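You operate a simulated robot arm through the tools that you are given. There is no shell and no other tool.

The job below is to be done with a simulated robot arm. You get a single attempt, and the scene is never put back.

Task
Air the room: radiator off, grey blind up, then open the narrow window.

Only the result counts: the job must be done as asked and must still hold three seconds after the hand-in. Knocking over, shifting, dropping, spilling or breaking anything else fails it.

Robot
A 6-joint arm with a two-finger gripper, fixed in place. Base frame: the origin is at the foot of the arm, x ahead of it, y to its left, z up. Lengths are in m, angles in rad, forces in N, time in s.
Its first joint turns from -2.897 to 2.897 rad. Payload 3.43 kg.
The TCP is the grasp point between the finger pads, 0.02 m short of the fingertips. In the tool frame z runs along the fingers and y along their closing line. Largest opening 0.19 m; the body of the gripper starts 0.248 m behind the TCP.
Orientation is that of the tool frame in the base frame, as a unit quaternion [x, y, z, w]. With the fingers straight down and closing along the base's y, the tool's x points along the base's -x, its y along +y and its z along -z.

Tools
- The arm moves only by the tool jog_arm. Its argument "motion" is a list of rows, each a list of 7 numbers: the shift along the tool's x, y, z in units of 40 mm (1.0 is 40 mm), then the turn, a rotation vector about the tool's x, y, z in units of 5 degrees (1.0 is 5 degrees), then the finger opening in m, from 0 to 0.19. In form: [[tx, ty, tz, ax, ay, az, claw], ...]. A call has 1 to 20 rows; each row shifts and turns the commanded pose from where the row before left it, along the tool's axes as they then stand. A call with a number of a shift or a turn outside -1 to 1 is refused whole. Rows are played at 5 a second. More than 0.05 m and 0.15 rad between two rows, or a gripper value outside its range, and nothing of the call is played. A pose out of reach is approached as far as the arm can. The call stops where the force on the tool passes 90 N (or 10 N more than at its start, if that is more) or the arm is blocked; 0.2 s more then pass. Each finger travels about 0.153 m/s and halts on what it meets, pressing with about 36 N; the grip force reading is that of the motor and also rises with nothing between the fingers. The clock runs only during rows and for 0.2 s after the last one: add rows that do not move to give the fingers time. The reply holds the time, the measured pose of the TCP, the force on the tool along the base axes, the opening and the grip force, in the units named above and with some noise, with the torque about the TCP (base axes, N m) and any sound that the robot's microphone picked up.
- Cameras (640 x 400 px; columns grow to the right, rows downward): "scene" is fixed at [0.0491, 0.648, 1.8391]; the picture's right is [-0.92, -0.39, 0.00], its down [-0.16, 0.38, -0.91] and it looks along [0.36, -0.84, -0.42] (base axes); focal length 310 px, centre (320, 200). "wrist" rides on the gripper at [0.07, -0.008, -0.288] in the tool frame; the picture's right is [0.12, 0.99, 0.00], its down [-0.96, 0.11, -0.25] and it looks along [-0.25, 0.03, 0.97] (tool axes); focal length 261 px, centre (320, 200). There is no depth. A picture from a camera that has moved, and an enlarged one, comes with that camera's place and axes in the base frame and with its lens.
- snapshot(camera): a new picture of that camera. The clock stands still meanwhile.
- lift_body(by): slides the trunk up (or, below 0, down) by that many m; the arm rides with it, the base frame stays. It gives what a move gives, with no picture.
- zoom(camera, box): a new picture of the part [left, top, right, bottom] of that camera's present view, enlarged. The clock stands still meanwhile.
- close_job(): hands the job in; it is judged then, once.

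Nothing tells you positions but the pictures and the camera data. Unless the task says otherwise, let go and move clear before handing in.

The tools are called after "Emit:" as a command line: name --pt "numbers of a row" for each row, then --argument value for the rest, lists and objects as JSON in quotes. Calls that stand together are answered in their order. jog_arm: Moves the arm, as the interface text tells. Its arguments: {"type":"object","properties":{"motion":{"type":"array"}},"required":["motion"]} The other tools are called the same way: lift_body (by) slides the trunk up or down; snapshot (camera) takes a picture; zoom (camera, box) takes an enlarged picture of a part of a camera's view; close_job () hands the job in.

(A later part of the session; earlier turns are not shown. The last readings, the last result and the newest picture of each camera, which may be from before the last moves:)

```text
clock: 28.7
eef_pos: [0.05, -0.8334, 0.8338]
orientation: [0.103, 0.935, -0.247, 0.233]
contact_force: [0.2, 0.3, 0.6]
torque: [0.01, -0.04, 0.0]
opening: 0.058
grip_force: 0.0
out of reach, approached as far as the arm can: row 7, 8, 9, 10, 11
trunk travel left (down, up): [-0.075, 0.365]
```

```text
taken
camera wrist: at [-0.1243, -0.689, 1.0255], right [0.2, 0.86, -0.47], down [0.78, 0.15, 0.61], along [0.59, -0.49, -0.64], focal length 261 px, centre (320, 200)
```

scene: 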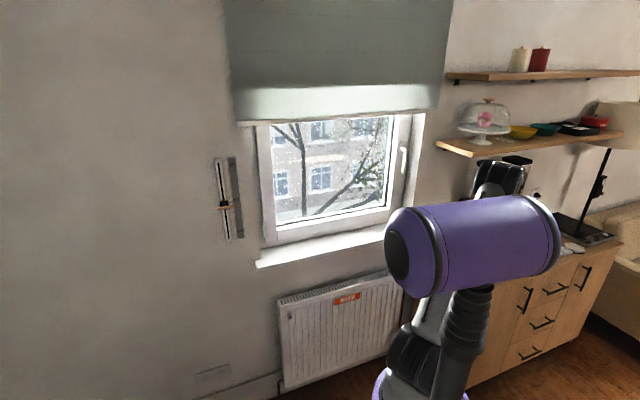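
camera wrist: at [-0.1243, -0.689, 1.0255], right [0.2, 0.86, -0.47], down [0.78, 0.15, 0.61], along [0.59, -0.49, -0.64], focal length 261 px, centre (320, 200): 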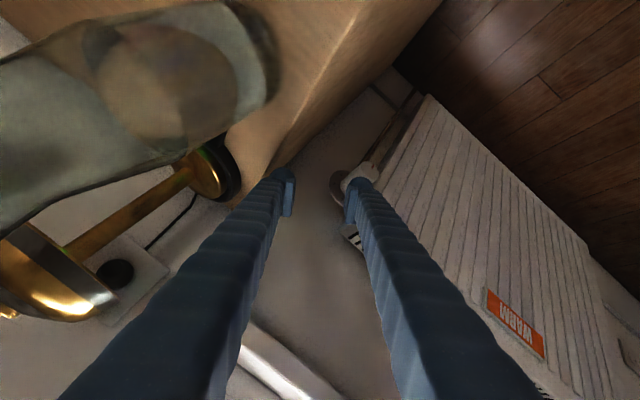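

Rolling in the negative direction is at its limit, but the positive direction should be free. I'll move away from the cabinet and roll the hand over the other way, towards camera on top, which gives plenty of range for the knob strokes.

Emit:
jog_arm --pt "-0.33 0.755 -0.33 0 0 0 0.058" --pt "-0.33 0.755 -0.33 0 0 0 0.058" --pt "-0.33 0.755 -0.33 0 0 0 0.058" --pt "-0.33 0.755 -0.33 0 0 0 0.058" --pt "0 0 0 0 0 1 0.058" --pt "0 0 0 0 0 1 0.058" --pt "0 0 0 0 0 1 0.058" --pt "0 0 0 0 0 1 0.058" --pt "0 0 0 0 0 1 0.058" --pt "0 0 0 0 0 1 0.058" --pt "0 0 0 0 0 1 0.058" --pt "0 0 0 0 0 1 0.058" --pt "0 0 0 0 0 1 0.058" --pt "0 0 0 0 0 1 0.058" --pt "0 0 0 0 0 1 0.058" --pt "0 0 0 0 0 1 0.058" --pt "0 0 0 0 0 1 0.058" --pt "0 0 0 0 0 1 0.058" --pt "0 0 0 0 0 1 0.058" --pt "0 0 0 0 0 1 0.058"

Emit:
snapshot --camera "wrist"

Emit:
snapshot --camera "scene"

```text
clock: 32.9
eef_pos: [0.1053, -0.7494, 0.9067]
orientation: [0.678, 0.648, -0.047, 0.344]
contact_force: [-0.7, -0.2, 0.6]
torque: [-0.04, 0.03, -0.02]
opening: 0.0581
grip_force: 0.0
out of reach, approached as far as the arm can: row 1, 2, 3, 4
trunk travel left (down, up): [-0.075, 0.365]
```

```text
taken
camera wrist: at [-0.0013, -0.5397, 1.0864], right [0.92, 0.18, 0.34], down [-0.14, -0.67, 0.72], along [0.36, -0.72, -0.6], focal length 261 px, centre (320, 200)
```

wrist: 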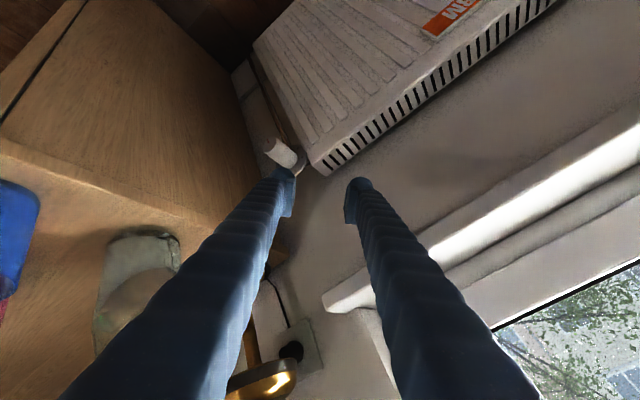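

```text
taken
```

scene: 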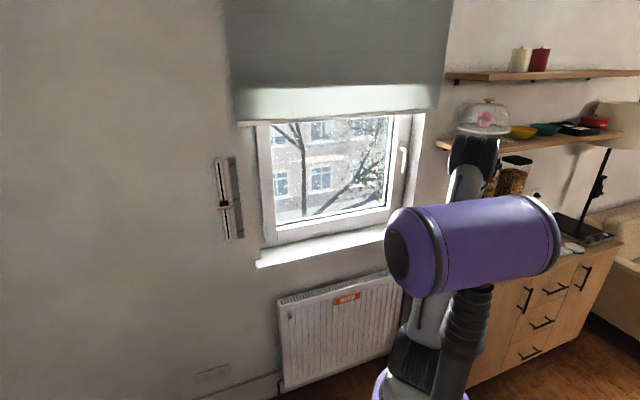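

The roll in the positive direction works freely. I'll continue rolling until the hand is camera-up and facing the wall.

Emit:
jog_arm --pt "0 0 0 0.023 0.051 0.995 0.058" --pt "0 0 0 0.023 0.051 0.995 0.058" --pt "0 0 0 0.023 0.051 0.995 0.058" --pt "0 0 0 0.023 0.051 0.995 0.058" --pt "0 0 0 0.023 0.051 0.995 0.058" --pt "0 0 0 0.023 0.051 0.995 0.058" --pt "0 0 0 0.023 0.051 0.995 0.058" --pt "0 0 0 0.023 0.051 0.995 0.058" --pt "0 0 0 0.023 0.051 0.995 0.058" --pt "0 0 0 0.023 0.051 0.995 0.058" --pt "0 0 0 0.023 0.051 0.995 0.058" --pt "0 0 0 0.023 0.051 0.995 0.058" --pt "0 0 0 0.023 0.051 0.995 0.058" --pt "0 0 0 0.023 0.051 0.995 0.058" --pt "0 0 0 0.023 0.051 0.995 0.058" --pt "0 0 0 0.023 0.051 0.995 0.058" --pt "0 0 0 0.023 0.051 0.995 0.058" --pt "0 0 0 0.023 0.051 0.995 0.058" --pt "0 0 0 0.023 0.051 0.995 0.058" --pt "0 0 0 0.023 0.051 0.995 0.058"

Emit:
jog_arm --pt "0 0 0 0.023 0.051 0.995 0.058" --pt "0 0 0 0.023 0.051 0.995 0.058" --pt "0 0 0 0.023 0.051 0.995 0.058" --pt "0 0 0 0.023 0.051 0.995 0.058" --pt "0 0 0 0.023 0.051 0.995 0.058" --pt "0 0 0 0.023 0.051 0.995 0.058" --pt "0 0 0 0.023 0.051 0.995 0.058"

Emit:
snapshot --camera "wrist"

```text
clock: 37.1
eef_pos: [0.1059, -0.751, 0.9067]
orientation: [0.939, -0.086, 0.247, 0.221]
contact_force: [0.9, -0.6, 1.4]
torque: [0.05, 0.01, 0.02]
opening: 0.0578
grip_force: 0.1
trunk travel left (down, up): [-0.075, 0.365]
```

```text
clock: 38.7
eef_pos: [0.1044, -0.7506, 0.9081]
orientation: [0.868, -0.357, 0.318, 0.131]
contact_force: [-0.2, 0.4, 0.1]
torque: [-0.02, -0.03, 0.01]
opening: 0.0577
grip_force: 0.0
trunk travel left (down, up): [-0.075, 0.365]
```

```text
taken
camera wrist: at [0.0172, -0.6511, 1.1726], right [-0.64, -0.77, 0.08], down [-0.72, 0.55, -0.43], along [0.29, -0.33, -0.9], focal length 261 px, centre (320, 200)
```

wrist: 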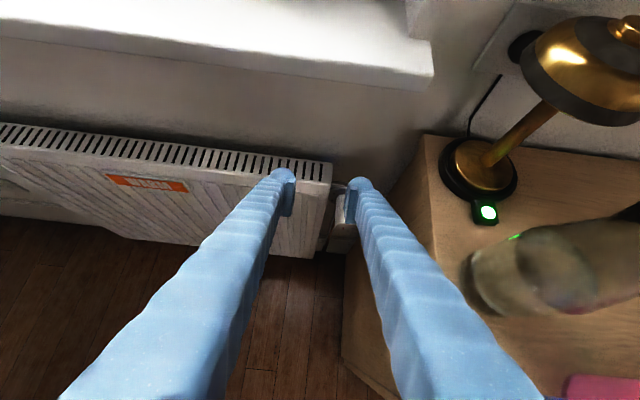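

The hand is now camera-up, at n≈0.60, t≈-0.46, z≈0.91. The lamp, glass and cups on the cabinet are all right of t=-0.62. I'll test whether a horizontal pose is reachable in this roll.

Emit:
jog_arm --pt "0 0 0 0 1 0 0.058" --pt "0 0 0 0 1 0 0.058" --pt "0 0 0 0 1 0 0.058" --pt "0 0 0 0 1 0 0.058" --pt "0 0 0 0 1 0 0.058" --pt "0 0 0 0 1 0 0.058" --pt "0 0 0 0 1 0 0.058" --pt "0 0 0 0 1 0 0.058" --pt "0 0 0 0 1 0 0.058" --pt "0 0 0 0 1 0 0.058"

Emit:
snapshot --camera "wrist"

Emit:
snapshot --camera "scene"

```text
clock: 40.9
eef_pos: [0.1051, -0.7511, 0.9073]
orientation: [0.652, -0.268, 0.655, 0.271]
contact_force: [0.5, 0.8, 0.9]
torque: [0.07, 0.05, -0.07]
opening: 0.0581
grip_force: 0.0
trunk travel left (down, up): [-0.075, 0.365]
```

```text
taken
camera wrist: at [-0.0943, -0.5415, 0.9769], right [-0.7, -0.7, 0.12], down [-0.26, 0.09, -0.96], along [0.67, -0.7, -0.24], focal length 261 px, centre (320, 200)
```

wrist: 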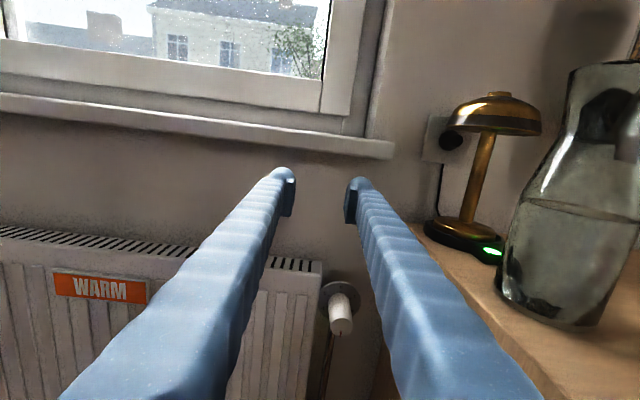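

```text
taken
```

scene: 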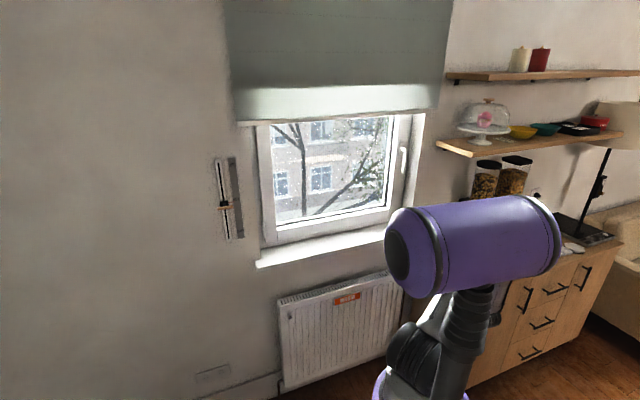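

A horizontal pose works in this roll. I'll look closely at the knob and the cabinet's edge from here.

Emit:
zoom --camera "wrist" --box '[260, 210, 480, 400]'

Emit:
zoom --camera "wrist" --box '[300, 265, 380, 345]'

```text
2.11 times, centred on (370, 305) of wrist
camera zoom: at [-0.0943, -0.5415, 0.9769], right [-0.7, -0.7, 0.12], down [-0.26, 0.09, -0.96], along [0.67, -0.7, -0.24], focal length 549 px, centre (215, -21)
```

zoom: 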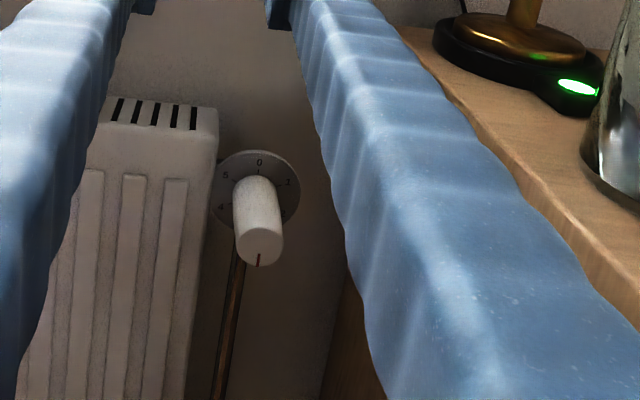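

```text
5.00 times, centred on (340, 305) of wrist
camera zoom: at [-0.0943, -0.5415, 0.9769], right [-0.7, -0.7, 0.12], down [-0.26, 0.09, -0.96], along [0.67, -0.7, -0.24], focal length 1303 px, centre (220, -325)
```

zoom: 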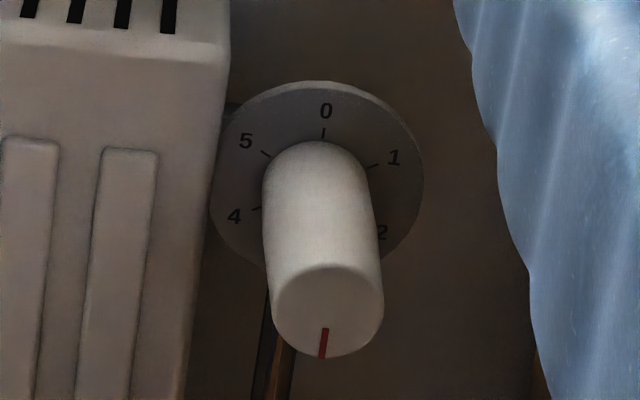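

The knob is still at 3. Its axis is at t≈-0.5165, z≈0.693, and the cabinet end panel (top z≈0.845) is 0.10 m to its right. I'll move level with the knob and roll so the fingers close steeply, which keeps the gripper body clear of the cabinet.

Emit:
jog_arm --pt "0 0 -0.56 0 0 0 0.058" --pt "0 0 -0.56 0 0 0 0.058" --pt "-0.892 0.25 0 0 0 0 0.058" --pt "-0.892 0.25 0 0 0 0 0.058" --pt "-0.892 0.25 0 0 0 0 0.058" --pt "-0.892 0.25 0 0 0 0 0.058" --pt "-0.892 0.25 0 0 0 0 0.058" --pt "-0.892 0.25 0 0 0 0 0.058" --pt "0 0 0 0 0 -1 0.058" --pt "0 0 0 0 0 -1 0.058" --pt "0 0 0 0 0 -1 0.058" --pt "0 0 0 0 0 -1 0.058" --pt "0 0 0 0 0 -1 0.058" --pt "0 0 0 0 0 -1 0.058" --pt "0 0 0 0 0 -1 0.058" --pt "0 0 0 0 0 -1 0.058"

Emit:
snapshot --camera "wrist"

Emit:
snapshot --camera "scene"

```text
clock: 44.3
eef_pos: [0.0312, -0.7622, 0.6929]
orientation: [0.705, -0.027, 0.523, 0.478]
contact_force: [-0.1, -1.0, -0.2]
torque: [0.01, -0.02, 0.03]
opening: 0.0579
grip_force: 0.0
trunk travel left (down, up): [-0.075, 0.365]
```

```text
taken
camera wrist: at [-0.1374, -0.5232, 0.7407], right [-0.48, -0.48, 0.73], down [-0.67, -0.33, -0.66], along [0.56, -0.81, -0.16], focal length 261 px, centre (320, 200)
```

wrist: 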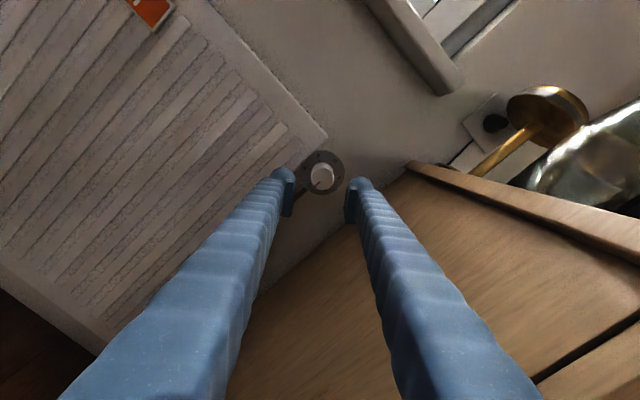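

```text
taken
```

scene: 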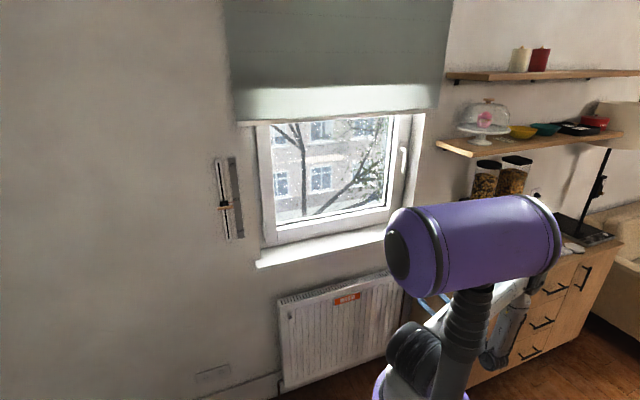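

Level with the knob now. I'll check the alignment closely before advancing.

Emit:
zoom --camera "wrist" --box '[270, 135, 370, 215]'

```text
5.00 times, centred on (320, 175) of wrist
camera zoom: at [-0.1374, -0.5232, 0.7407], right [-0.48, -0.48, 0.73], down [-0.67, -0.33, -0.66], along [0.56, -0.81, -0.16], focal length 1303 px, centre (320, 325)
```

zoom: 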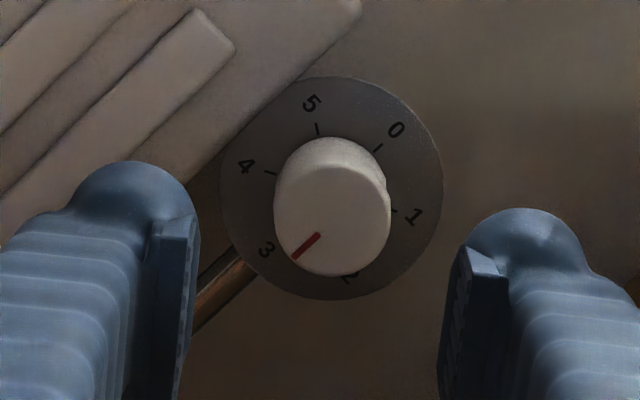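

The fingers straddle the knob, with the pointer clearly at 3. After a small centring shift I'll advance and grip.

Emit:
jog_arm --pt "0.07 0.09 0.95 0 0 0 0.058" --pt "0 0 0.95 0 0 0 0.058" --pt "0 0 0.95 0 0 0 0.058" --pt "0 0 0 0 0 0 0.058" --pt "0 0 0 0 0 0 0.02" --pt "0 0 0 0 0 0 0.02" --pt "0 0 0 0 0 0 0.02"

Emit:
zoom --camera "wrist" --box '[270, 135, 370, 215]'

```text
clock: 45.9
eef_pos: [0.1128, -0.8432, 0.6983]
orientation: [0.705, -0.028, 0.523, 0.478]
contact_force: [-2.2, 0.9, -5.1]
torque: [0.05, 0.06, -0.09]
opening: 0.0341
grip_force: 45.0
trunk travel left (down, up): [-0.075, 0.365]
```

```text
5.00 times, centred on (320, 175) of wrist
camera zoom: at [-0.0565, -0.6042, 0.7453], right [-0.48, -0.48, 0.73], down [-0.67, -0.33, -0.66], along [0.56, -0.81, -0.17], focal length 1303 px, centre (320, 325)
```

zoom: 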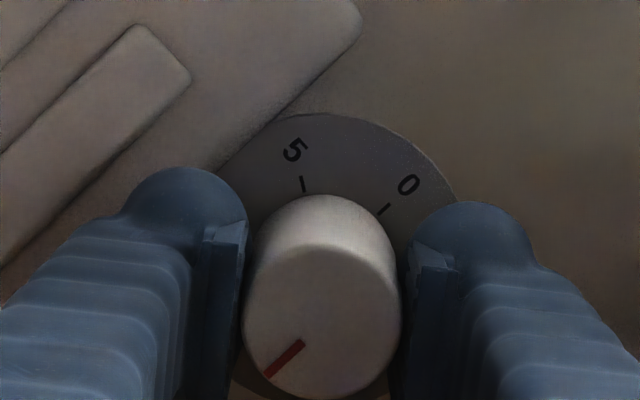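

Gripped cleanly with low side force. I'll turn counter-clockwise, 30° first.

Emit:
jog_arm --pt "0 0 0 0 0 -1 0.02" --pt "0 0 0 0 0 -1 0.02" --pt "0 0 0 0 0 -1 0.02" --pt "0 0 0 0 0 -1 0.02" --pt "0 0 0 0 0 -1 0.02" --pt "0 0 0 0 0 -1 0.02"

Emit:
zoom --camera "wrist" --box '[270, 135, 370, 215]'

```text
clock: 47.3
eef_pos: [0.1115, -0.8443, 0.6986]
orientation: [0.687, 0.155, 0.381, 0.599]
contact_force: [-0.9, -12.4, 8.9]
torque: [-0.06, -0.11, 0.04]
opening: 0.0339
grip_force: 45.2
trunk travel left (down, up): [-0.075, 0.365]
```

```text
5.00 times, centred on (320, 175) of wrist
camera zoom: at [-0.0449, -0.5926, 0.7134], right [-0.16, -0.15, 0.97], down [-0.84, -0.5, -0.22], along [0.52, -0.85, -0.05], focal length 1303 px, centre (320, 325)
```

zoom: 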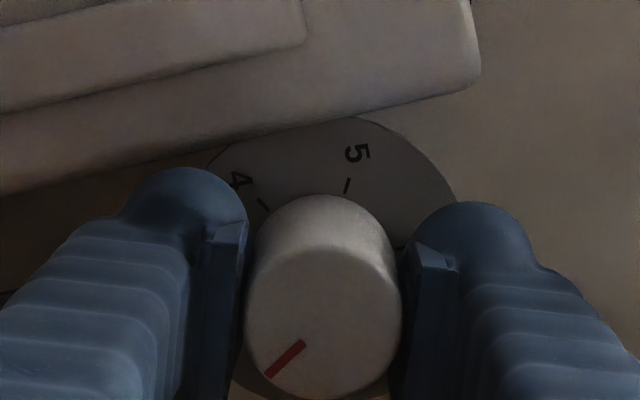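

The knob turns with the hand. I'll continue the stroke.

Emit:
jog_arm --pt "0 0 0 0 0 -1 0.02" --pt "0 0 0 0 0 -1 0.02" --pt "0 0 0 0 0 -1 0.02" --pt "0 0 0 0 0 -1 0.02" --pt "0 0 0 0 0 -1 0.02" --pt "0 0 0 0 0 -1 0.02" --pt "0 0 0 0 0 -1 0.02" --pt "0 0 0 0 0 -1 0.02" --pt "0 0 0 0 0 -1 0.02" --pt "0 0 0 0 0 -1 0.02" --pt "0 0 0 0 0 -1 0.02" --pt "0 0 0 0 0 -1 0.02"

Emit:
snapshot --camera "wrist"

Emit:
zoom --camera "wrist" --box '[270, 135, 370, 215]'

```text
clock: 49.9
eef_pos: [0.1125, -0.8417, 0.7016]
orientation: [0.515, 0.479, 0.032, 0.71]
contact_force: [4.1, -13.5, 40.7]
torque: [-0.11, -0.21, 0.02]
opening: 0.0338
grip_force: 45.1
trunk travel left (down, up): [-0.075, 0.365]
```

```text
taken
camera wrist: at [-0.059, -0.6063, 0.6468], right [0.51, 0.53, 0.68], down [-0.64, -0.29, 0.71], along [0.57, -0.8, 0.19], focal length 261 px, centre (320, 200)
```

wrist: 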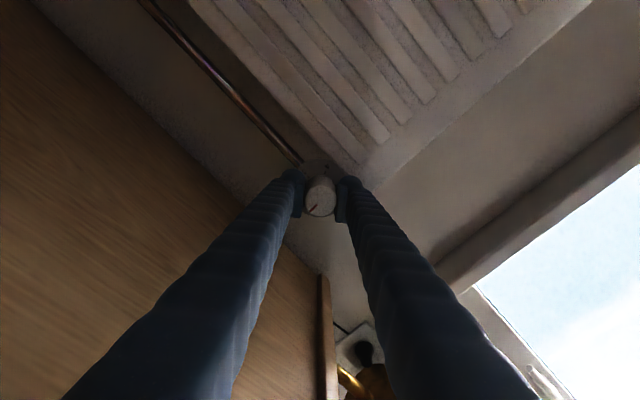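

```text
5.00 times, centred on (320, 175) of wrist
camera zoom: at [-0.059, -0.6063, 0.6468], right [0.51, 0.53, 0.68], down [-0.64, -0.29, 0.71], along [0.57, -0.8, 0.19], focal length 1303 px, centre (320, 325)
```

zoom: 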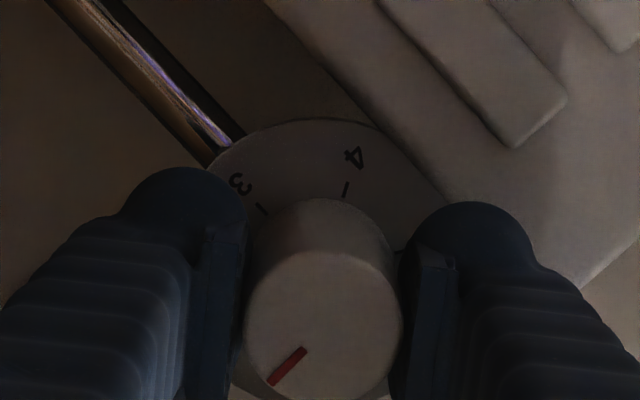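

I've turned it about 90°. I'll relieve the slight vertical offset, finish the stroke to about 105°, then release and back out.

Emit:
jog_arm --pt "-0.065 0.076 0 0 0 -1 0.02" --pt "0 0 0 0 0 -1 0.02" --pt "0 0 0 0 0 -1 0.02" --pt "0 0 0 0 0 0 0.058" --pt "0 0 0 0 0 0 0.058" --pt "0 0 -0.95 0 0 0 0.058" --pt "0 0 -0.95 0 0 0 0.058" --pt "0 0 -0.95 0 0 0 0.058"

Emit:
zoom --camera "wrist" --box '[270, 135, 370, 215]'

```text
clock: 51.7
eef_pos: [0.0308, -0.7638, 0.7012]
orientation: [0.451, 0.543, -0.06, 0.706]
contact_force: [0.8, 0.1, -0.1]
torque: [-0.07, -0.04, 0.03]
opening: 0.0581
grip_force: 0.1
trunk travel left (down, up): [-0.075, 0.365]
```

```text
5.00 times, centred on (320, 175) of wrist
camera zoom: at [-0.1511, -0.5379, 0.6379], right [0.62, 0.63, 0.47], down [-0.5, -0.15, 0.85], along [0.61, -0.76, 0.22], focal length 1303 px, centre (320, 325)
```

zoom: 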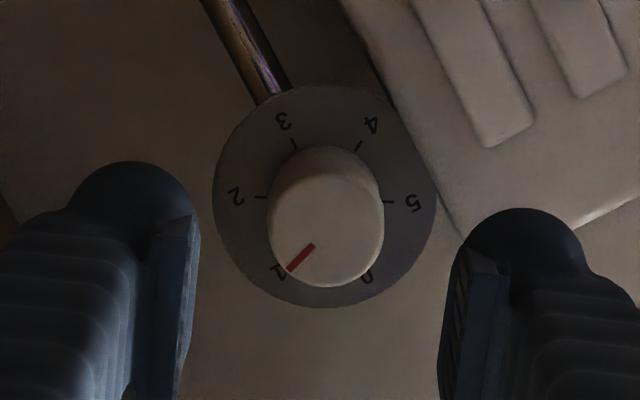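

The pointer is now at 1. I'll roll back 65° and re-grip for the final stroke to 0.

Emit:
jog_arm --pt "0 0 0 0 0 1 0.058" --pt "0 0 0 0 0 1 0.058" --pt "0 0 0 0 0 1 0.058" --pt "0 0 0 0 0 1 0.058" --pt "0 0 0 0 0 1 0.058" --pt "0 0 0 0 0 1 0.058" --pt "0 0 0 0 0 1 0.058" --pt "0 0 0 0 0 1 0.058" --pt "0 0 0 0 0 1 0.058" --pt "0 0 0 0 0 1 0.058" --pt "0 0 0 0 0 1 0.058" --pt "0 0 0 0 0 1 0.058" --pt "0 0 0 0 0 1 0.058"

Emit:
zoom --camera "wrist" --box '[270, 135, 370, 215]'

```text
clock: 54.5
eef_pos: [0.031, -0.7638, 0.7009]
orientation: [0.673, 0.214, 0.328, 0.628]
contact_force: [0.0, 0.1, -0.9]
torque: [0.0, 0.02, 0.01]
opening: 0.0579
grip_force: 0.1
trunk travel left (down, up): [-0.075, 0.365]
```

```text
5.00 times, centred on (320, 175) of wrist
camera zoom: at [-0.1248, -0.5106, 0.7044], right [-0.04, -0.04, 1.0], down [-0.86, -0.51, -0.05], along [0.51, -0.86, -0.01], focal length 1303 px, centre (320, 325)
```

zoom: 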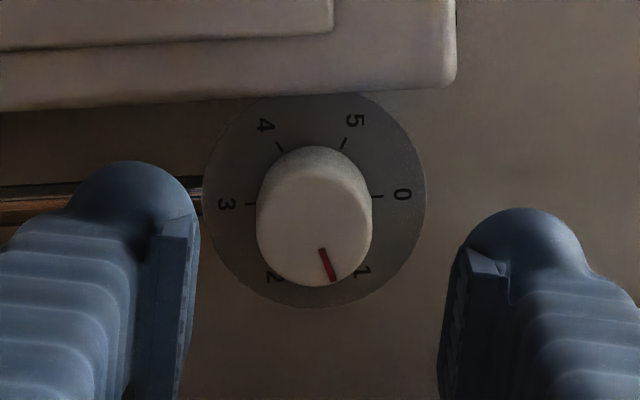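

The pointer is at about 1.25, so roughly 75° remain. I'll roll back a little more, advance, grip, and make the final stroke.

Emit:
jog_arm --pt "0 -0.04 0 0 0 1 0.058" --pt "0 0 0 0 0 1 0.058" --pt "0 0 0 0 0 1 0.058" --pt "0 0 0 0 0 1 0.058" --pt "0 0 0.95 0 0 0 0.058" --pt "0 0 0.95 0 0 0 0.058" --pt "0 0 0.95 0 0 0 0.058" --pt "0 0 0 0 0 0 0.02" --pt "0 0 0 0 0 0 0.02" --pt "0 0 0 0 0 0 0.02" --pt "0 0 0 0 0 -1 0.02" --pt "0 0 0 0 0 -1 0.02" --pt "0 0 0 0 0 -1 0.02" --pt "0 0 0 0 0 -1 0.02" --pt "0 0 0 0 0 -1 0.02" --pt "0 0 0 0 0 -1 0.02" --pt "0 0 0 0 0 -1 0.02" --pt "0 0 0 0 0 -1 0.02" --pt "0 0 0 0 0 -1 0.02" --pt "0 0 0 0 0 -1 0.02"

Emit:
zoom --camera "wrist" --box '[270, 135, 370, 215]'

```text
clock: 58.7
eef_pos: [0.1141, -0.8443, 0.6998]
orientation: [0.594, 0.382, 0.153, 0.691]
contact_force: [30.1, -21.3, 5.4]
torque: [0.05, 0.03, 0.0]
opening: 0.0343
grip_force: 44.5
trunk travel left (down, up): [-0.075, 0.365]
```

```text
5.00 times, centred on (320, 175) of wrist
camera zoom: at [-0.0474, -0.5966, 0.6675], right [0.32, 0.33, 0.89], down [-0.78, -0.44, 0.44], along [0.53, -0.84, 0.12], focal length 1303 px, centre (320, 325)
```

zoom: 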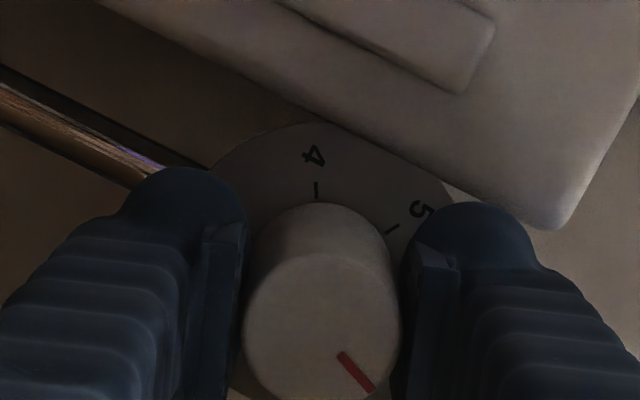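

About 23° remain. I'll finish the stroke.

Emit:
jog_arm --pt "0 0 -0.05 0 0 -1 0.02" --pt "0 0 0 0 0 -1 0.02" --pt "0 0 0 0 0 -1 0.02" --pt "0 0 0 0 0 -1 0.02" --pt "0 0 0 0 0 -0.8 0.02" --pt "0 0 0 0 0 0 0.02"

Emit:
zoom --camera "wrist" --box '[270, 135, 370, 215]'

```text
clock: 60.1
eef_pos: [0.1115, -0.8417, 0.6999]
orientation: [0.5, 0.498, 0.007, 0.709]
contact_force: [29.5, -14.3, 20.8]
torque: [-0.03, -0.19, -0.04]
opening: 0.0344
grip_force: 45.5
trunk travel left (down, up): [-0.075, 0.365]
```

```text
5.00 times, centred on (320, 175) of wrist
camera zoom: at [-0.0624, -0.6078, 0.645], right [0.55, 0.56, 0.63], down [-0.61, -0.26, 0.75], along [0.58, -0.79, 0.2], focal length 1303 px, centre (320, 325)
```

zoom: 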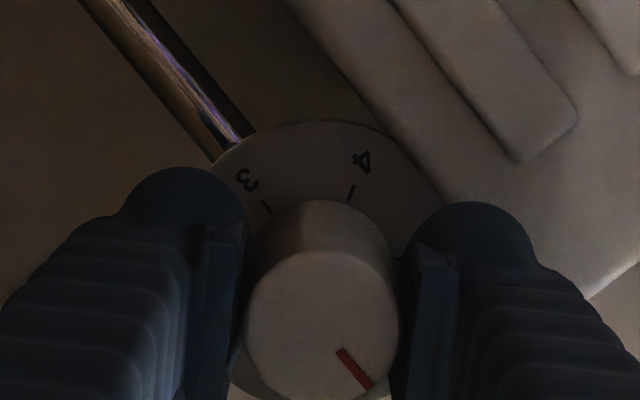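

I'll release, back out and read the dial.

Emit:
jog_arm --pt "0 0 0 0 0 0 0.058" --pt "0 0 0 0 0 0 0.058" --pt "0 0 -0.95 0 0 0 0.058" --pt "0 0 -0.95 0 0 0 0.058" --pt "0 0 -0.95 0 0 0 0.058"

Emit:
zoom --camera "wrist" --box '[270, 135, 370, 215]'

Emit:
zoom --camera "scene" --box '[325, 280, 375, 315]'

```text
clock: 61.3
eef_pos: [0.0297, -0.7611, 0.6994]
orientation: [0.502, 0.496, 0.007, 0.709]
contact_force: [0.5, -0.1, -1.0]
torque: [0.01, 0.0, 0.03]
opening: 0.0578
grip_force: 0.0
trunk travel left (down, up): [-0.075, 0.365]
```

```text
5.00 times, centred on (320, 175) of wrist
camera zoom: at [-0.1441, -0.5275, 0.6435], right [0.55, 0.55, 0.63], down [-0.61, -0.26, 0.75], along [0.58, -0.79, 0.2], focal length 1303 px, centre (320, 325)
```

zoom: 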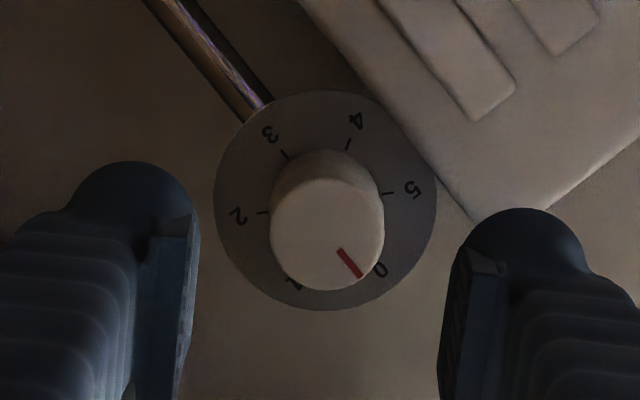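

```text
11.43 times, centred on (350, 298) of scene
camera zoom: at [0.0491, 0.648, 1.8391], right [-0.92, -0.39, 0.0], down [-0.16, 0.38, -0.91], along [0.36, -0.84, -0.42], focal length 3546 px, centre (-23, -914)
```

zoom: 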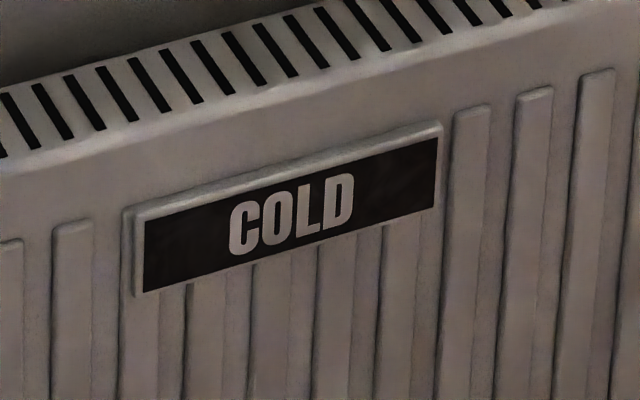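

The pointer is at 0 (about 3° short) and the panel reads COLD again. I'll give it a small final nudge so it's firmly at 0, then release.

Emit:
jog_arm --pt "0 0 0.95 0 0 0 0.058" --pt "0 0 0.95 0 0 0 0.058" --pt "0 0 0.95 0 0 0 0.058" --pt "0 0 0 0 0 0 0.02" --pt "0 0 0 0 0 0 0.02" --pt "0 0 0 0 0 0 0.02" --pt "0 0 0 0 0 -0.8 0.02" --pt "0 0 0 0 0 0 0.02" --pt "0 0 0 0 0 0 0.058" --pt "0 0 0 0 0 0 0.058" --pt "0 0 -0.95 0 0 0 0.058" --pt "0 0 -0.95 0 0 0 0.058" --pt "0 0 -0.95 0 0 0 0.058"

Emit:
zoom --camera "wrist" --box '[270, 135, 370, 215]'

```text
clock: 64.1
eef_pos: [0.0303, -0.7615, 0.7003]
orientation: [0.483, 0.514, -0.018, 0.708]
contact_force: [0.3, -0.3, -1.1]
torque: [-0.04, -0.02, -0.01]
opening: 0.058
grip_force: 0.1
trunk travel left (down, up): [-0.075, 0.365]
```

```text
5.00 times, centred on (320, 175) of wrist
camera zoom: at [-0.1461, -0.5309, 0.641], right [0.57, 0.58, 0.57], down [-0.57, -0.22, 0.79], along [0.59, -0.78, 0.21], focal length 1303 px, centre (320, 325)
```

zoom: 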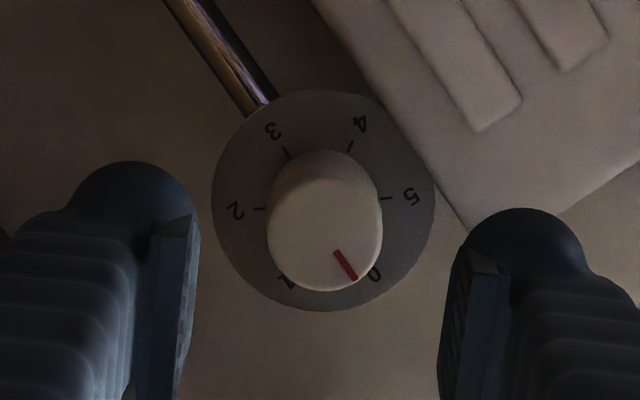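

The dial now points exactly at 0, so the radiator is off. Next is the blind slider to the left of the window. I'll back away from the valve and roll the hand upright again.

Emit:
jog_arm --pt "0 0 -0.75 0 0 0 0.058" --pt "0 0 -0.75 0 0 0 0.058" --pt "0.45 0.5 0 0 0 0 0.058" --pt "0.45 0.5 0 0 0 1 0.058" --pt "0 0 0 0 0 1 0.058" --pt "0 0 0 0 0 1 0.058" --pt "0 0 0 0 0 1 0.058" --pt "0 0 0 0 0 1 0.058" --pt "0 0 0 0 0 1 0.058" --pt "0 0 0 0 0 1 0.058" --pt "0 0 0 0 0 1 0.058" --pt "0 0 0 0 0 1 0.058" --pt "0 0 0 0 0 1 0.058" --pt "0 0 0 0 0 1 0.058" --pt "0 0 0 0 0 1 0.058" --pt "0 0 0 0 0 1 0.058" --pt "0 0 0 0 0 1 0.058" --pt "0 0 0 0 0 1 0.058" --pt "0 0 0 0 0 1 0.058" --pt "0 0 0 0 0 1 0.058"

Emit:
jog_arm --pt "0 0 0 0 0 1 0.058" --pt "0 0 0 0 0 1 0.058" --pt "0 0 0 0 0 1 0.058" --pt "0 0 0 0 0 1 0.058" --pt "0 0 0 0 0 1 0.058" --pt "0 0 0 0 0 1 0.058" --pt "0 0 0 0 0 1 0.058" --pt "0 0 0 0 0 1 0.058" --pt "0 0 0 0 0 1 0.058" --pt "0 0 0 0 0 1 0.058"

Emit:
snapshot --camera "wrist"

Emit:
snapshot --camera "scene"

```text
clock: 68.3
eef_pos: [0.0253, -0.6808, 0.6999]
orientation: [0.704, 0.052, 0.466, 0.534]
contact_force: [-0.1, -0.1, 1.0]
torque: [-0.03, -0.01, -0.04]
opening: 0.0579
grip_force: 0.1
trunk travel left (down, up): [-0.075, 0.365]
```

```text
clock: 70.5
eef_pos: [0.0254, -0.6807, 0.6997]
orientation: [0.659, -0.251, 0.648, 0.287]
contact_force: [0.5, -0.4, 0.1]
torque: [-0.02, 0.01, 0.01]
opening: 0.0578
grip_force: 0.0
trunk travel left (down, up): [-0.075, 0.365]
```

```text
taken
camera wrist: at [-0.1721, -0.4698, 0.7686], right [-0.69, -0.7, 0.17], down [-0.29, 0.05, -0.96], along [0.66, -0.71, -0.24], focal length 261 px, centre (320, 200)
```

wrist: 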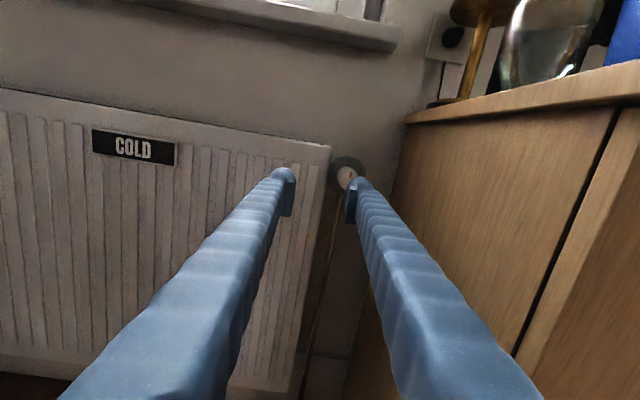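

```text
taken
```

scene: 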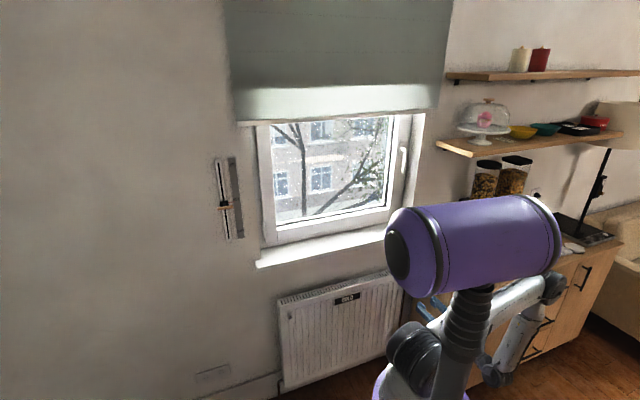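

The panel shows COLD and the valve area is undisturbed. I'll rise to about z=1.0 while pitching the tool down, clear of everything.

Emit:
jog_arm --pt "0.94 0 0 0 -1 0 0.058" --pt "0.936 0 -0.082 0 -1 0 0.058" --pt "0.926 0 -0.163 0 -1 0 0.058" --pt "0.908 0 -0.243 0 -1 0 0.058" --pt "0.883 0 -0.32 0 -1 0 0.058" --pt "0.852 0 -0.397 0 -1 0 0.058" --pt "0.814 0 -0.47 0 -1 0 0.058" --pt "0.77 0 -0.539 0 -1 0 0.058"

Emit:
snapshot --camera "scene"

```text
clock: 72.3
eef_pos: [0.0359, -0.6695, 1.0012]
orientation: [0.842, -0.334, 0.382, 0.184]
contact_force: [-0.8, -0.8, 0.0]
torque: [0.04, 0.03, -0.02]
opening: 0.058
grip_force: 0.1
trunk travel left (down, up): [-0.075, 0.365]
```

```text
taken
```

scene: 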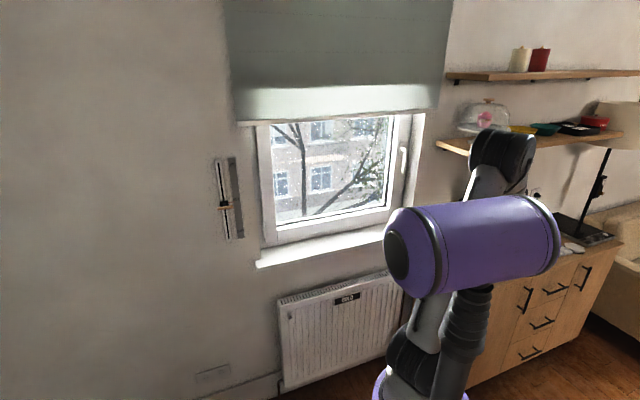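

Now I'll sweep across to the left in front of the window, turning the hand progressively towards a straight-down posture. First half now.

Emit:
jog_arm --pt "0 -0.373 0 0.251 -0.079 -0.938 0.058" --pt "0.031 -0.372 0.008 0.251 -0.079 -0.938 0.058" --pt "0.061 -0.368 0.016 0.251 -0.079 -0.938 0.058" --pt "0.091 -0.361 0.023 0.251 -0.079 -0.938 0.058" --pt "0.12 -0.352 0.03 0.251 -0.079 -0.938 0.058" --pt "0.149 -0.34 0.037 0.251 -0.079 -0.938 0.058" --pt "0.176 -0.326 0.043 0.251 -0.079 -0.938 0.058" --pt "0.203 -0.309 0.049 0.251 -0.079 -0.938 0.058" --pt "0.228 -0.291 0.054 0.251 -0.079 -0.938 0.058" --pt "0.251 -0.27 0.059 0.251 -0.079 -0.938 0.058" --pt "0.273 -0.247 0.062 0.251 -0.079 -0.938 0.058" --pt "0.292 -0.223 0.066 0.251 -0.079 -0.938 0.058" --pt "0.31 -0.196 0.068 0.251 -0.079 -0.938 0.058" --pt "0.325 -0.169 0.07 0.251 -0.079 -0.938 0.058" --pt "0.338 -0.14 0.071 0.251 -0.079 -0.938 0.058"

Emit:
jog_arm --pt "0.349 -0.11 0.071 0.251 -0.079 -0.938 0.058" --pt "0.357 -0.08 0.071 0.251 -0.079 -0.938 0.058" --pt "0.363 -0.049 0.07 0.251 -0.079 -0.938 0.058" --pt "0.366 -0.018 0.068 0.251 -0.079 -0.938 0.058" --pt "0.367 0.014 0.066 0.251 -0.079 -0.938 0.058" --pt "0.365 0.045 0.063 0.251 -0.079 -0.938 0.058" --pt "0.361 0.076 0.059 0.251 -0.079 -0.938 0.058" --pt "0.353 0.107 0.054 0.251 -0.079 -0.938 0.058" --pt "0.344 0.136 0.049 0.251 -0.079 -0.938 0.058" --pt "0.332 0.165 0.044 0.251 -0.079 -0.938 0.058" --pt "0.317 0.193 0.037 0.251 -0.079 -0.938 0.058" --pt "0.301 0.219 0.031 0.251 -0.079 -0.938 0.058" --pt "0.282 0.243 0.024 0.251 -0.079 -0.938 0.058" --pt "0.261 0.266 0.016 0.251 -0.079 -0.938 0.058" --pt "0.239 0.286 0.009 0.251 -0.079 -0.938 0.058"

Emit:
snapshot --camera "wrist"

Emit:
snapshot --camera "scene"

```text
clock: 75.5
eef_pos: [0.1941, -0.5083, 0.9874]
orientation: [0.914, 0.264, 0.212, 0.223]
contact_force: [0.7, -1.0, -0.4]
torque: [0.0, 0.0, 0.0]
opening: 0.0582
grip_force: 0.0
trunk travel left (down, up): [-0.075, 0.365]
```

```text
clock: 78.7
eef_pos: [0.3529, -0.3517, 0.974]
orientation: [0.628, 0.758, -0.044, 0.173]
contact_force: [1.0, -0.2, 0.1]
torque: [0.02, 0.0, -0.03]
opening: 0.0576
grip_force: 0.0
trunk travel left (down, up): [-0.075, 0.365]
```

```text
taken
camera wrist: at [0.2717, -0.2059, 1.22], right [0.94, 0.32, 0.11], down [0.21, -0.81, 0.55], along [0.27, -0.5, -0.82], focal length 261 px, centre (320, 200)
```

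wrist: 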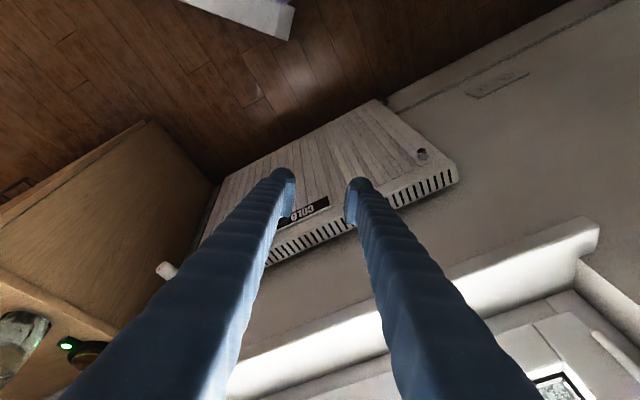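

```text
taken
```

scene: 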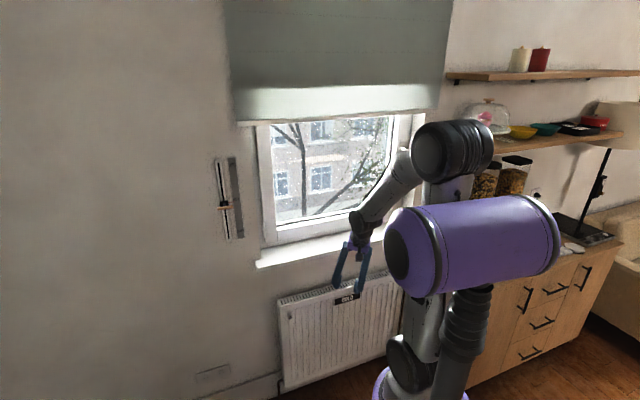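

Everything is clean and I'm centred in front of the radiator. I'll continue the sweep to the slider (t≈0.43, z≈1.29), ending with the hand horizontal, facing the wall, with fingers closing vertically.

Emit:
jog_arm --pt "0.058 0.429 -0.228 0.277 -0.533 -0.761 0.06" --pt "0.018 0.425 -0.24 0.277 -0.533 -0.761 0.06" --pt "-0.021 0.419 -0.25 0.277 -0.533 -0.761 0.06" --pt "-0.06 0.411 -0.258 0.277 -0.533 -0.761 0.06" --pt "-0.099 0.399 -0.265 0.277 -0.533 -0.761 0.06" --pt "-0.138 0.385 -0.268 0.277 -0.533 -0.761 0.06" --pt "-0.175 0.368 -0.27 0.277 -0.533 -0.761 0.06" --pt "-0.212 0.348 -0.27 0.277 -0.533 -0.761 0.06" --pt "-0.246 0.327 -0.267 0.277 -0.533 -0.761 0.06" --pt "-0.28 0.303 -0.263 0.277 -0.533 -0.761 0.06" --pt "-0.311 0.277 -0.256 0.277 -0.533 -0.761 0.06" --pt "-0.34 0.249 -0.247 0.277 -0.533 -0.761 0.06" --pt "-0.367 0.22 -0.237 0.277 -0.533 -0.761 0.06" --pt "-0.391 0.189 -0.224 0.277 -0.533 -0.761 0.06"

Emit:
snapshot --camera "scene"

Emit:
snapshot --camera "wrist"

```text
clock: 81.7
eef_pos: [0.5526, -0.2352, 1.1201]
orientation: [0.203, 0.843, -0.426, 0.258]
contact_force: [0.6, -0.9, 0.8]
torque: [0.0, -0.02, -0.03]
opening: 0.0598
grip_force: 0.0
trunk travel left (down, up): [-0.075, 0.365]
```

```text
taken
```

scene: 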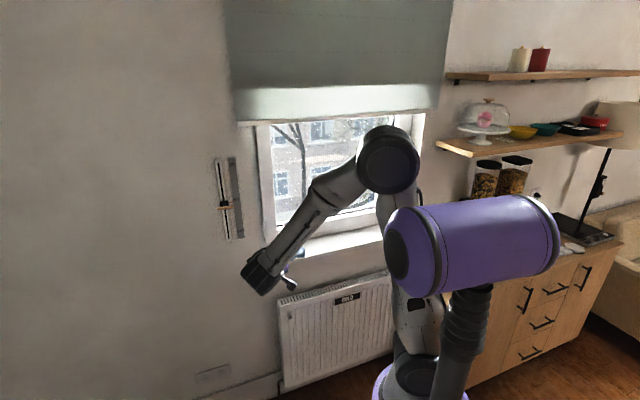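

```text
taken
camera wrist: at [0.4159, 0.0059, 1.2276], right [0.46, 0.57, -0.68], down [0.76, 0.15, 0.64], along [0.46, -0.81, -0.36], focal length 261 px, centre (320, 200)
```

wrist: 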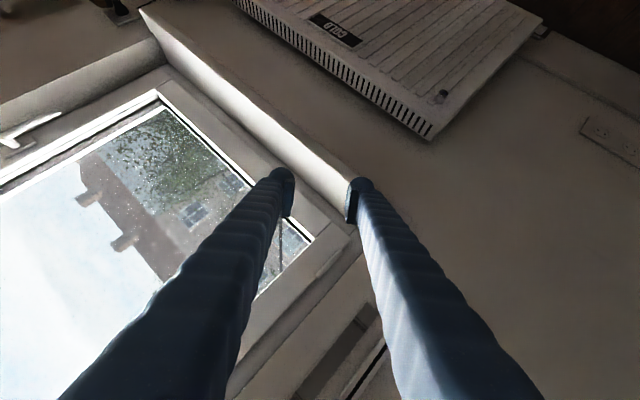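

That's on track, with the arm well bent and no limits hit. I'll continue the second half of the sweep.

Emit:
jog_arm --pt "-0.413 0.157 -0.209 0.277 -0.533 -0.761 0.06" --pt "-0.431 0.125 -0.193 0.277 -0.533 -0.761 0.06" --pt "-0.447 0.091 -0.175 0.277 -0.533 -0.761 0.06" --pt "-0.46 0.057 -0.156 0.277 -0.533 -0.761 0.06" --pt "-0.469 0.023 -0.136 0.277 -0.533 -0.761 0.06" --pt "-0.475 -0.012 -0.114 0.277 -0.533 -0.761 0.06" --pt "-0.478 -0.046 -0.091 0.277 -0.533 -0.761 0.06" --pt "-0.478 -0.079 -0.067 0.277 -0.533 -0.761 0.06" --pt "-0.474 -0.112 -0.043 0.277 -0.533 -0.761 0.06" --pt "-0.467 -0.144 -0.018 0.277 -0.533 -0.761 0.06" --pt "-0.456 -0.175 0.008 0.277 -0.533 -0.761 0.06" --pt "-0.443 -0.204 0.033 0.277 -0.533 -0.761 0.06" --pt "-0.426 -0.232 0.059 0.277 -0.533 -0.761 0.06" --pt "-0.407 -0.258 0.084 0.277 -0.533 -0.761 0.06"

Emit:
snapshot --camera "scene"

Emit:
snapshot --camera "wrist"

```text
clock: 84.7
eef_pos: [0.7538, -0.1176, 1.2634]
orientation: [0.292, -0.64, 0.664, -0.254]
contact_force: [-1.2, -0.4, 0.9]
torque: [0.0, 0.01, 0.0]
opening: 0.0599
grip_force: 0.1
trunk travel left (down, up): [-0.075, 0.365]
```

```text
taken
```

scene: 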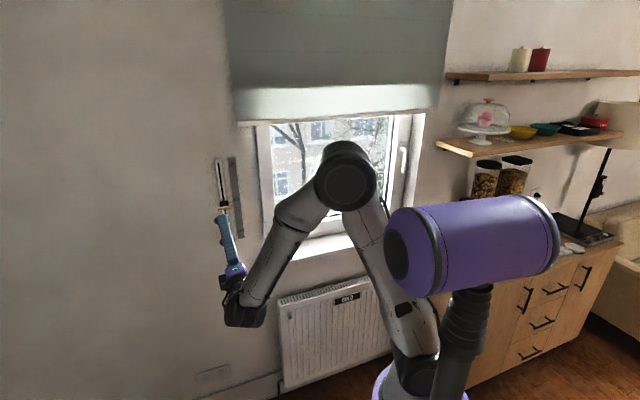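

```text
taken
camera wrist: at [0.4981, 0.0349, 1.2752], right [-0.12, -0.14, -0.98], down [0.49, 0.85, -0.18], along [0.86, -0.51, -0.04], focal length 261 px, centre (320, 200)
```

wrist: 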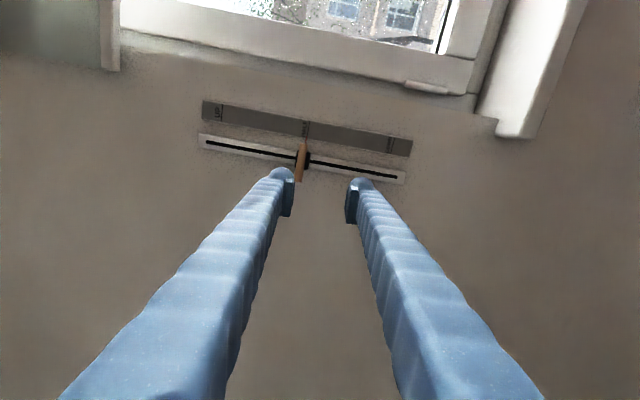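

The hand is now horizontal in front of the slider, camera on its right side, so world-up is image-left. I'll zoom in to locate the wooden bar precisely.

Emit:
zoom --camera "wrist" --box '[190, 90, 420, 220]'

Emit:
zoom --camera "scene" --box '[205, 145, 261, 245]'

```text
2.78 times, centred on (305, 155) of wrist
camera zoom: at [0.4981, 0.0349, 1.2752], right [-0.12, -0.14, -0.98], down [0.49, 0.85, -0.18], along [0.86, -0.51, -0.04], focal length 725 px, centre (362, 325)
```

zoom: 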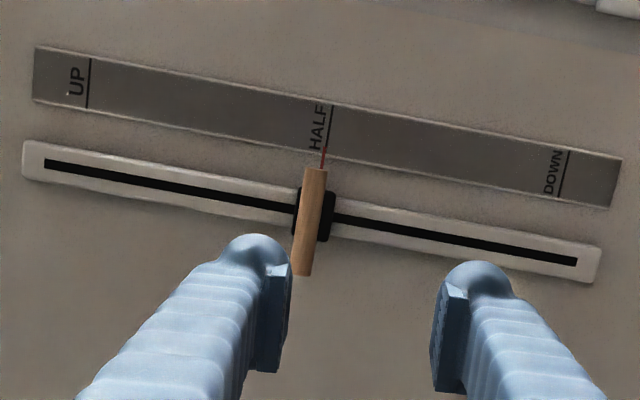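

```text
4.00 times, centred on (233, 195) of scene
camera zoom: at [0.0491, 0.648, 1.8391], right [-0.92, -0.39, 0.0], down [-0.16, 0.38, -0.91], along [0.36, -0.84, -0.42], focal length 1241 px, centre (668, 220)
```

zoom: 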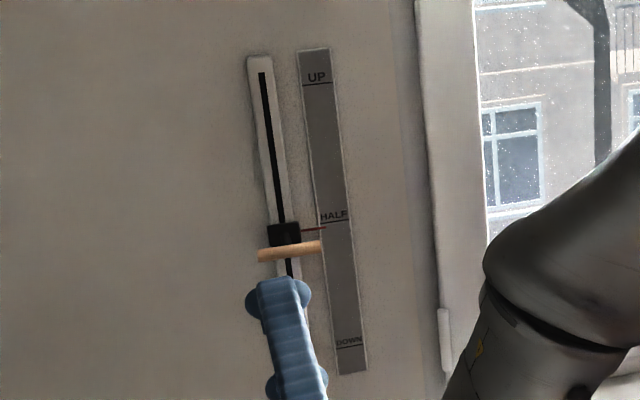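

The bar's centre is at about n≈0.74, t≈0.43, z≈1.30. I'll align with it laterally and move part of the way in.

Emit:
jog_arm --pt "0.577 -0.86 0 0 0 0 0.06" --pt "0 0 0.9 0 0 0 0.06" --pt "0 0 0 0 0 0 0.06"

Emit:
zoom --camera "wrist" --box '[190, 90, 420, 220]'

Emit:
zoom --camera "scene" --box '[205, 145, 261, 245]'

```text
clock: 85.5
eef_pos: [0.7629, -0.1574, 1.2995]
orientation: [0.292, -0.641, 0.663, -0.253]
contact_force: [0.7, -0.6, -0.8]
torque: [-0.08, -0.04, -0.07]
opening: 0.06
grip_force: 0.1
trunk travel left (down, up): [-0.075, 0.365]
```

```text
2.78 times, centred on (305, 155) of wrist
camera zoom: at [0.509, -0.0056, 1.3106], right [-0.12, -0.13, -0.98], down [0.49, 0.85, -0.18], along [0.86, -0.51, -0.04], focal length 725 px, centre (362, 325)
```

zoom: 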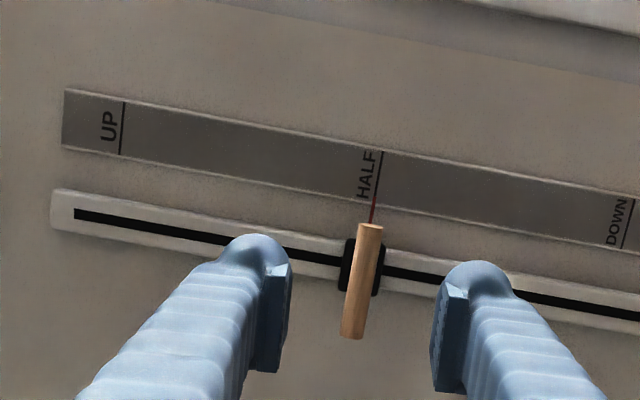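

```text
4.00 times, centred on (233, 195) of scene
camera zoom: at [0.0491, 0.648, 1.8391], right [-0.92, -0.39, 0.0], down [-0.16, 0.38, -0.91], along [0.36, -0.84, -0.42], focal length 1241 px, centre (668, 220)
```

zoom: 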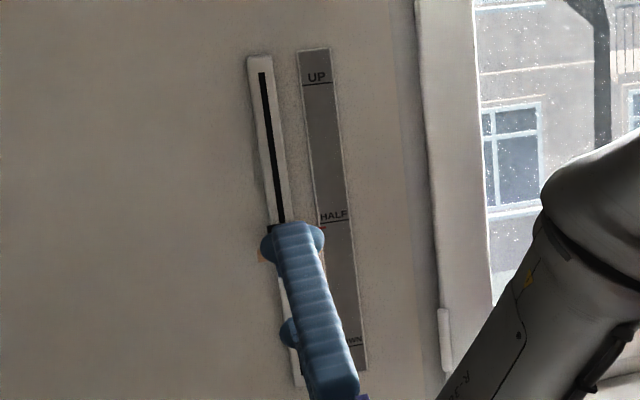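

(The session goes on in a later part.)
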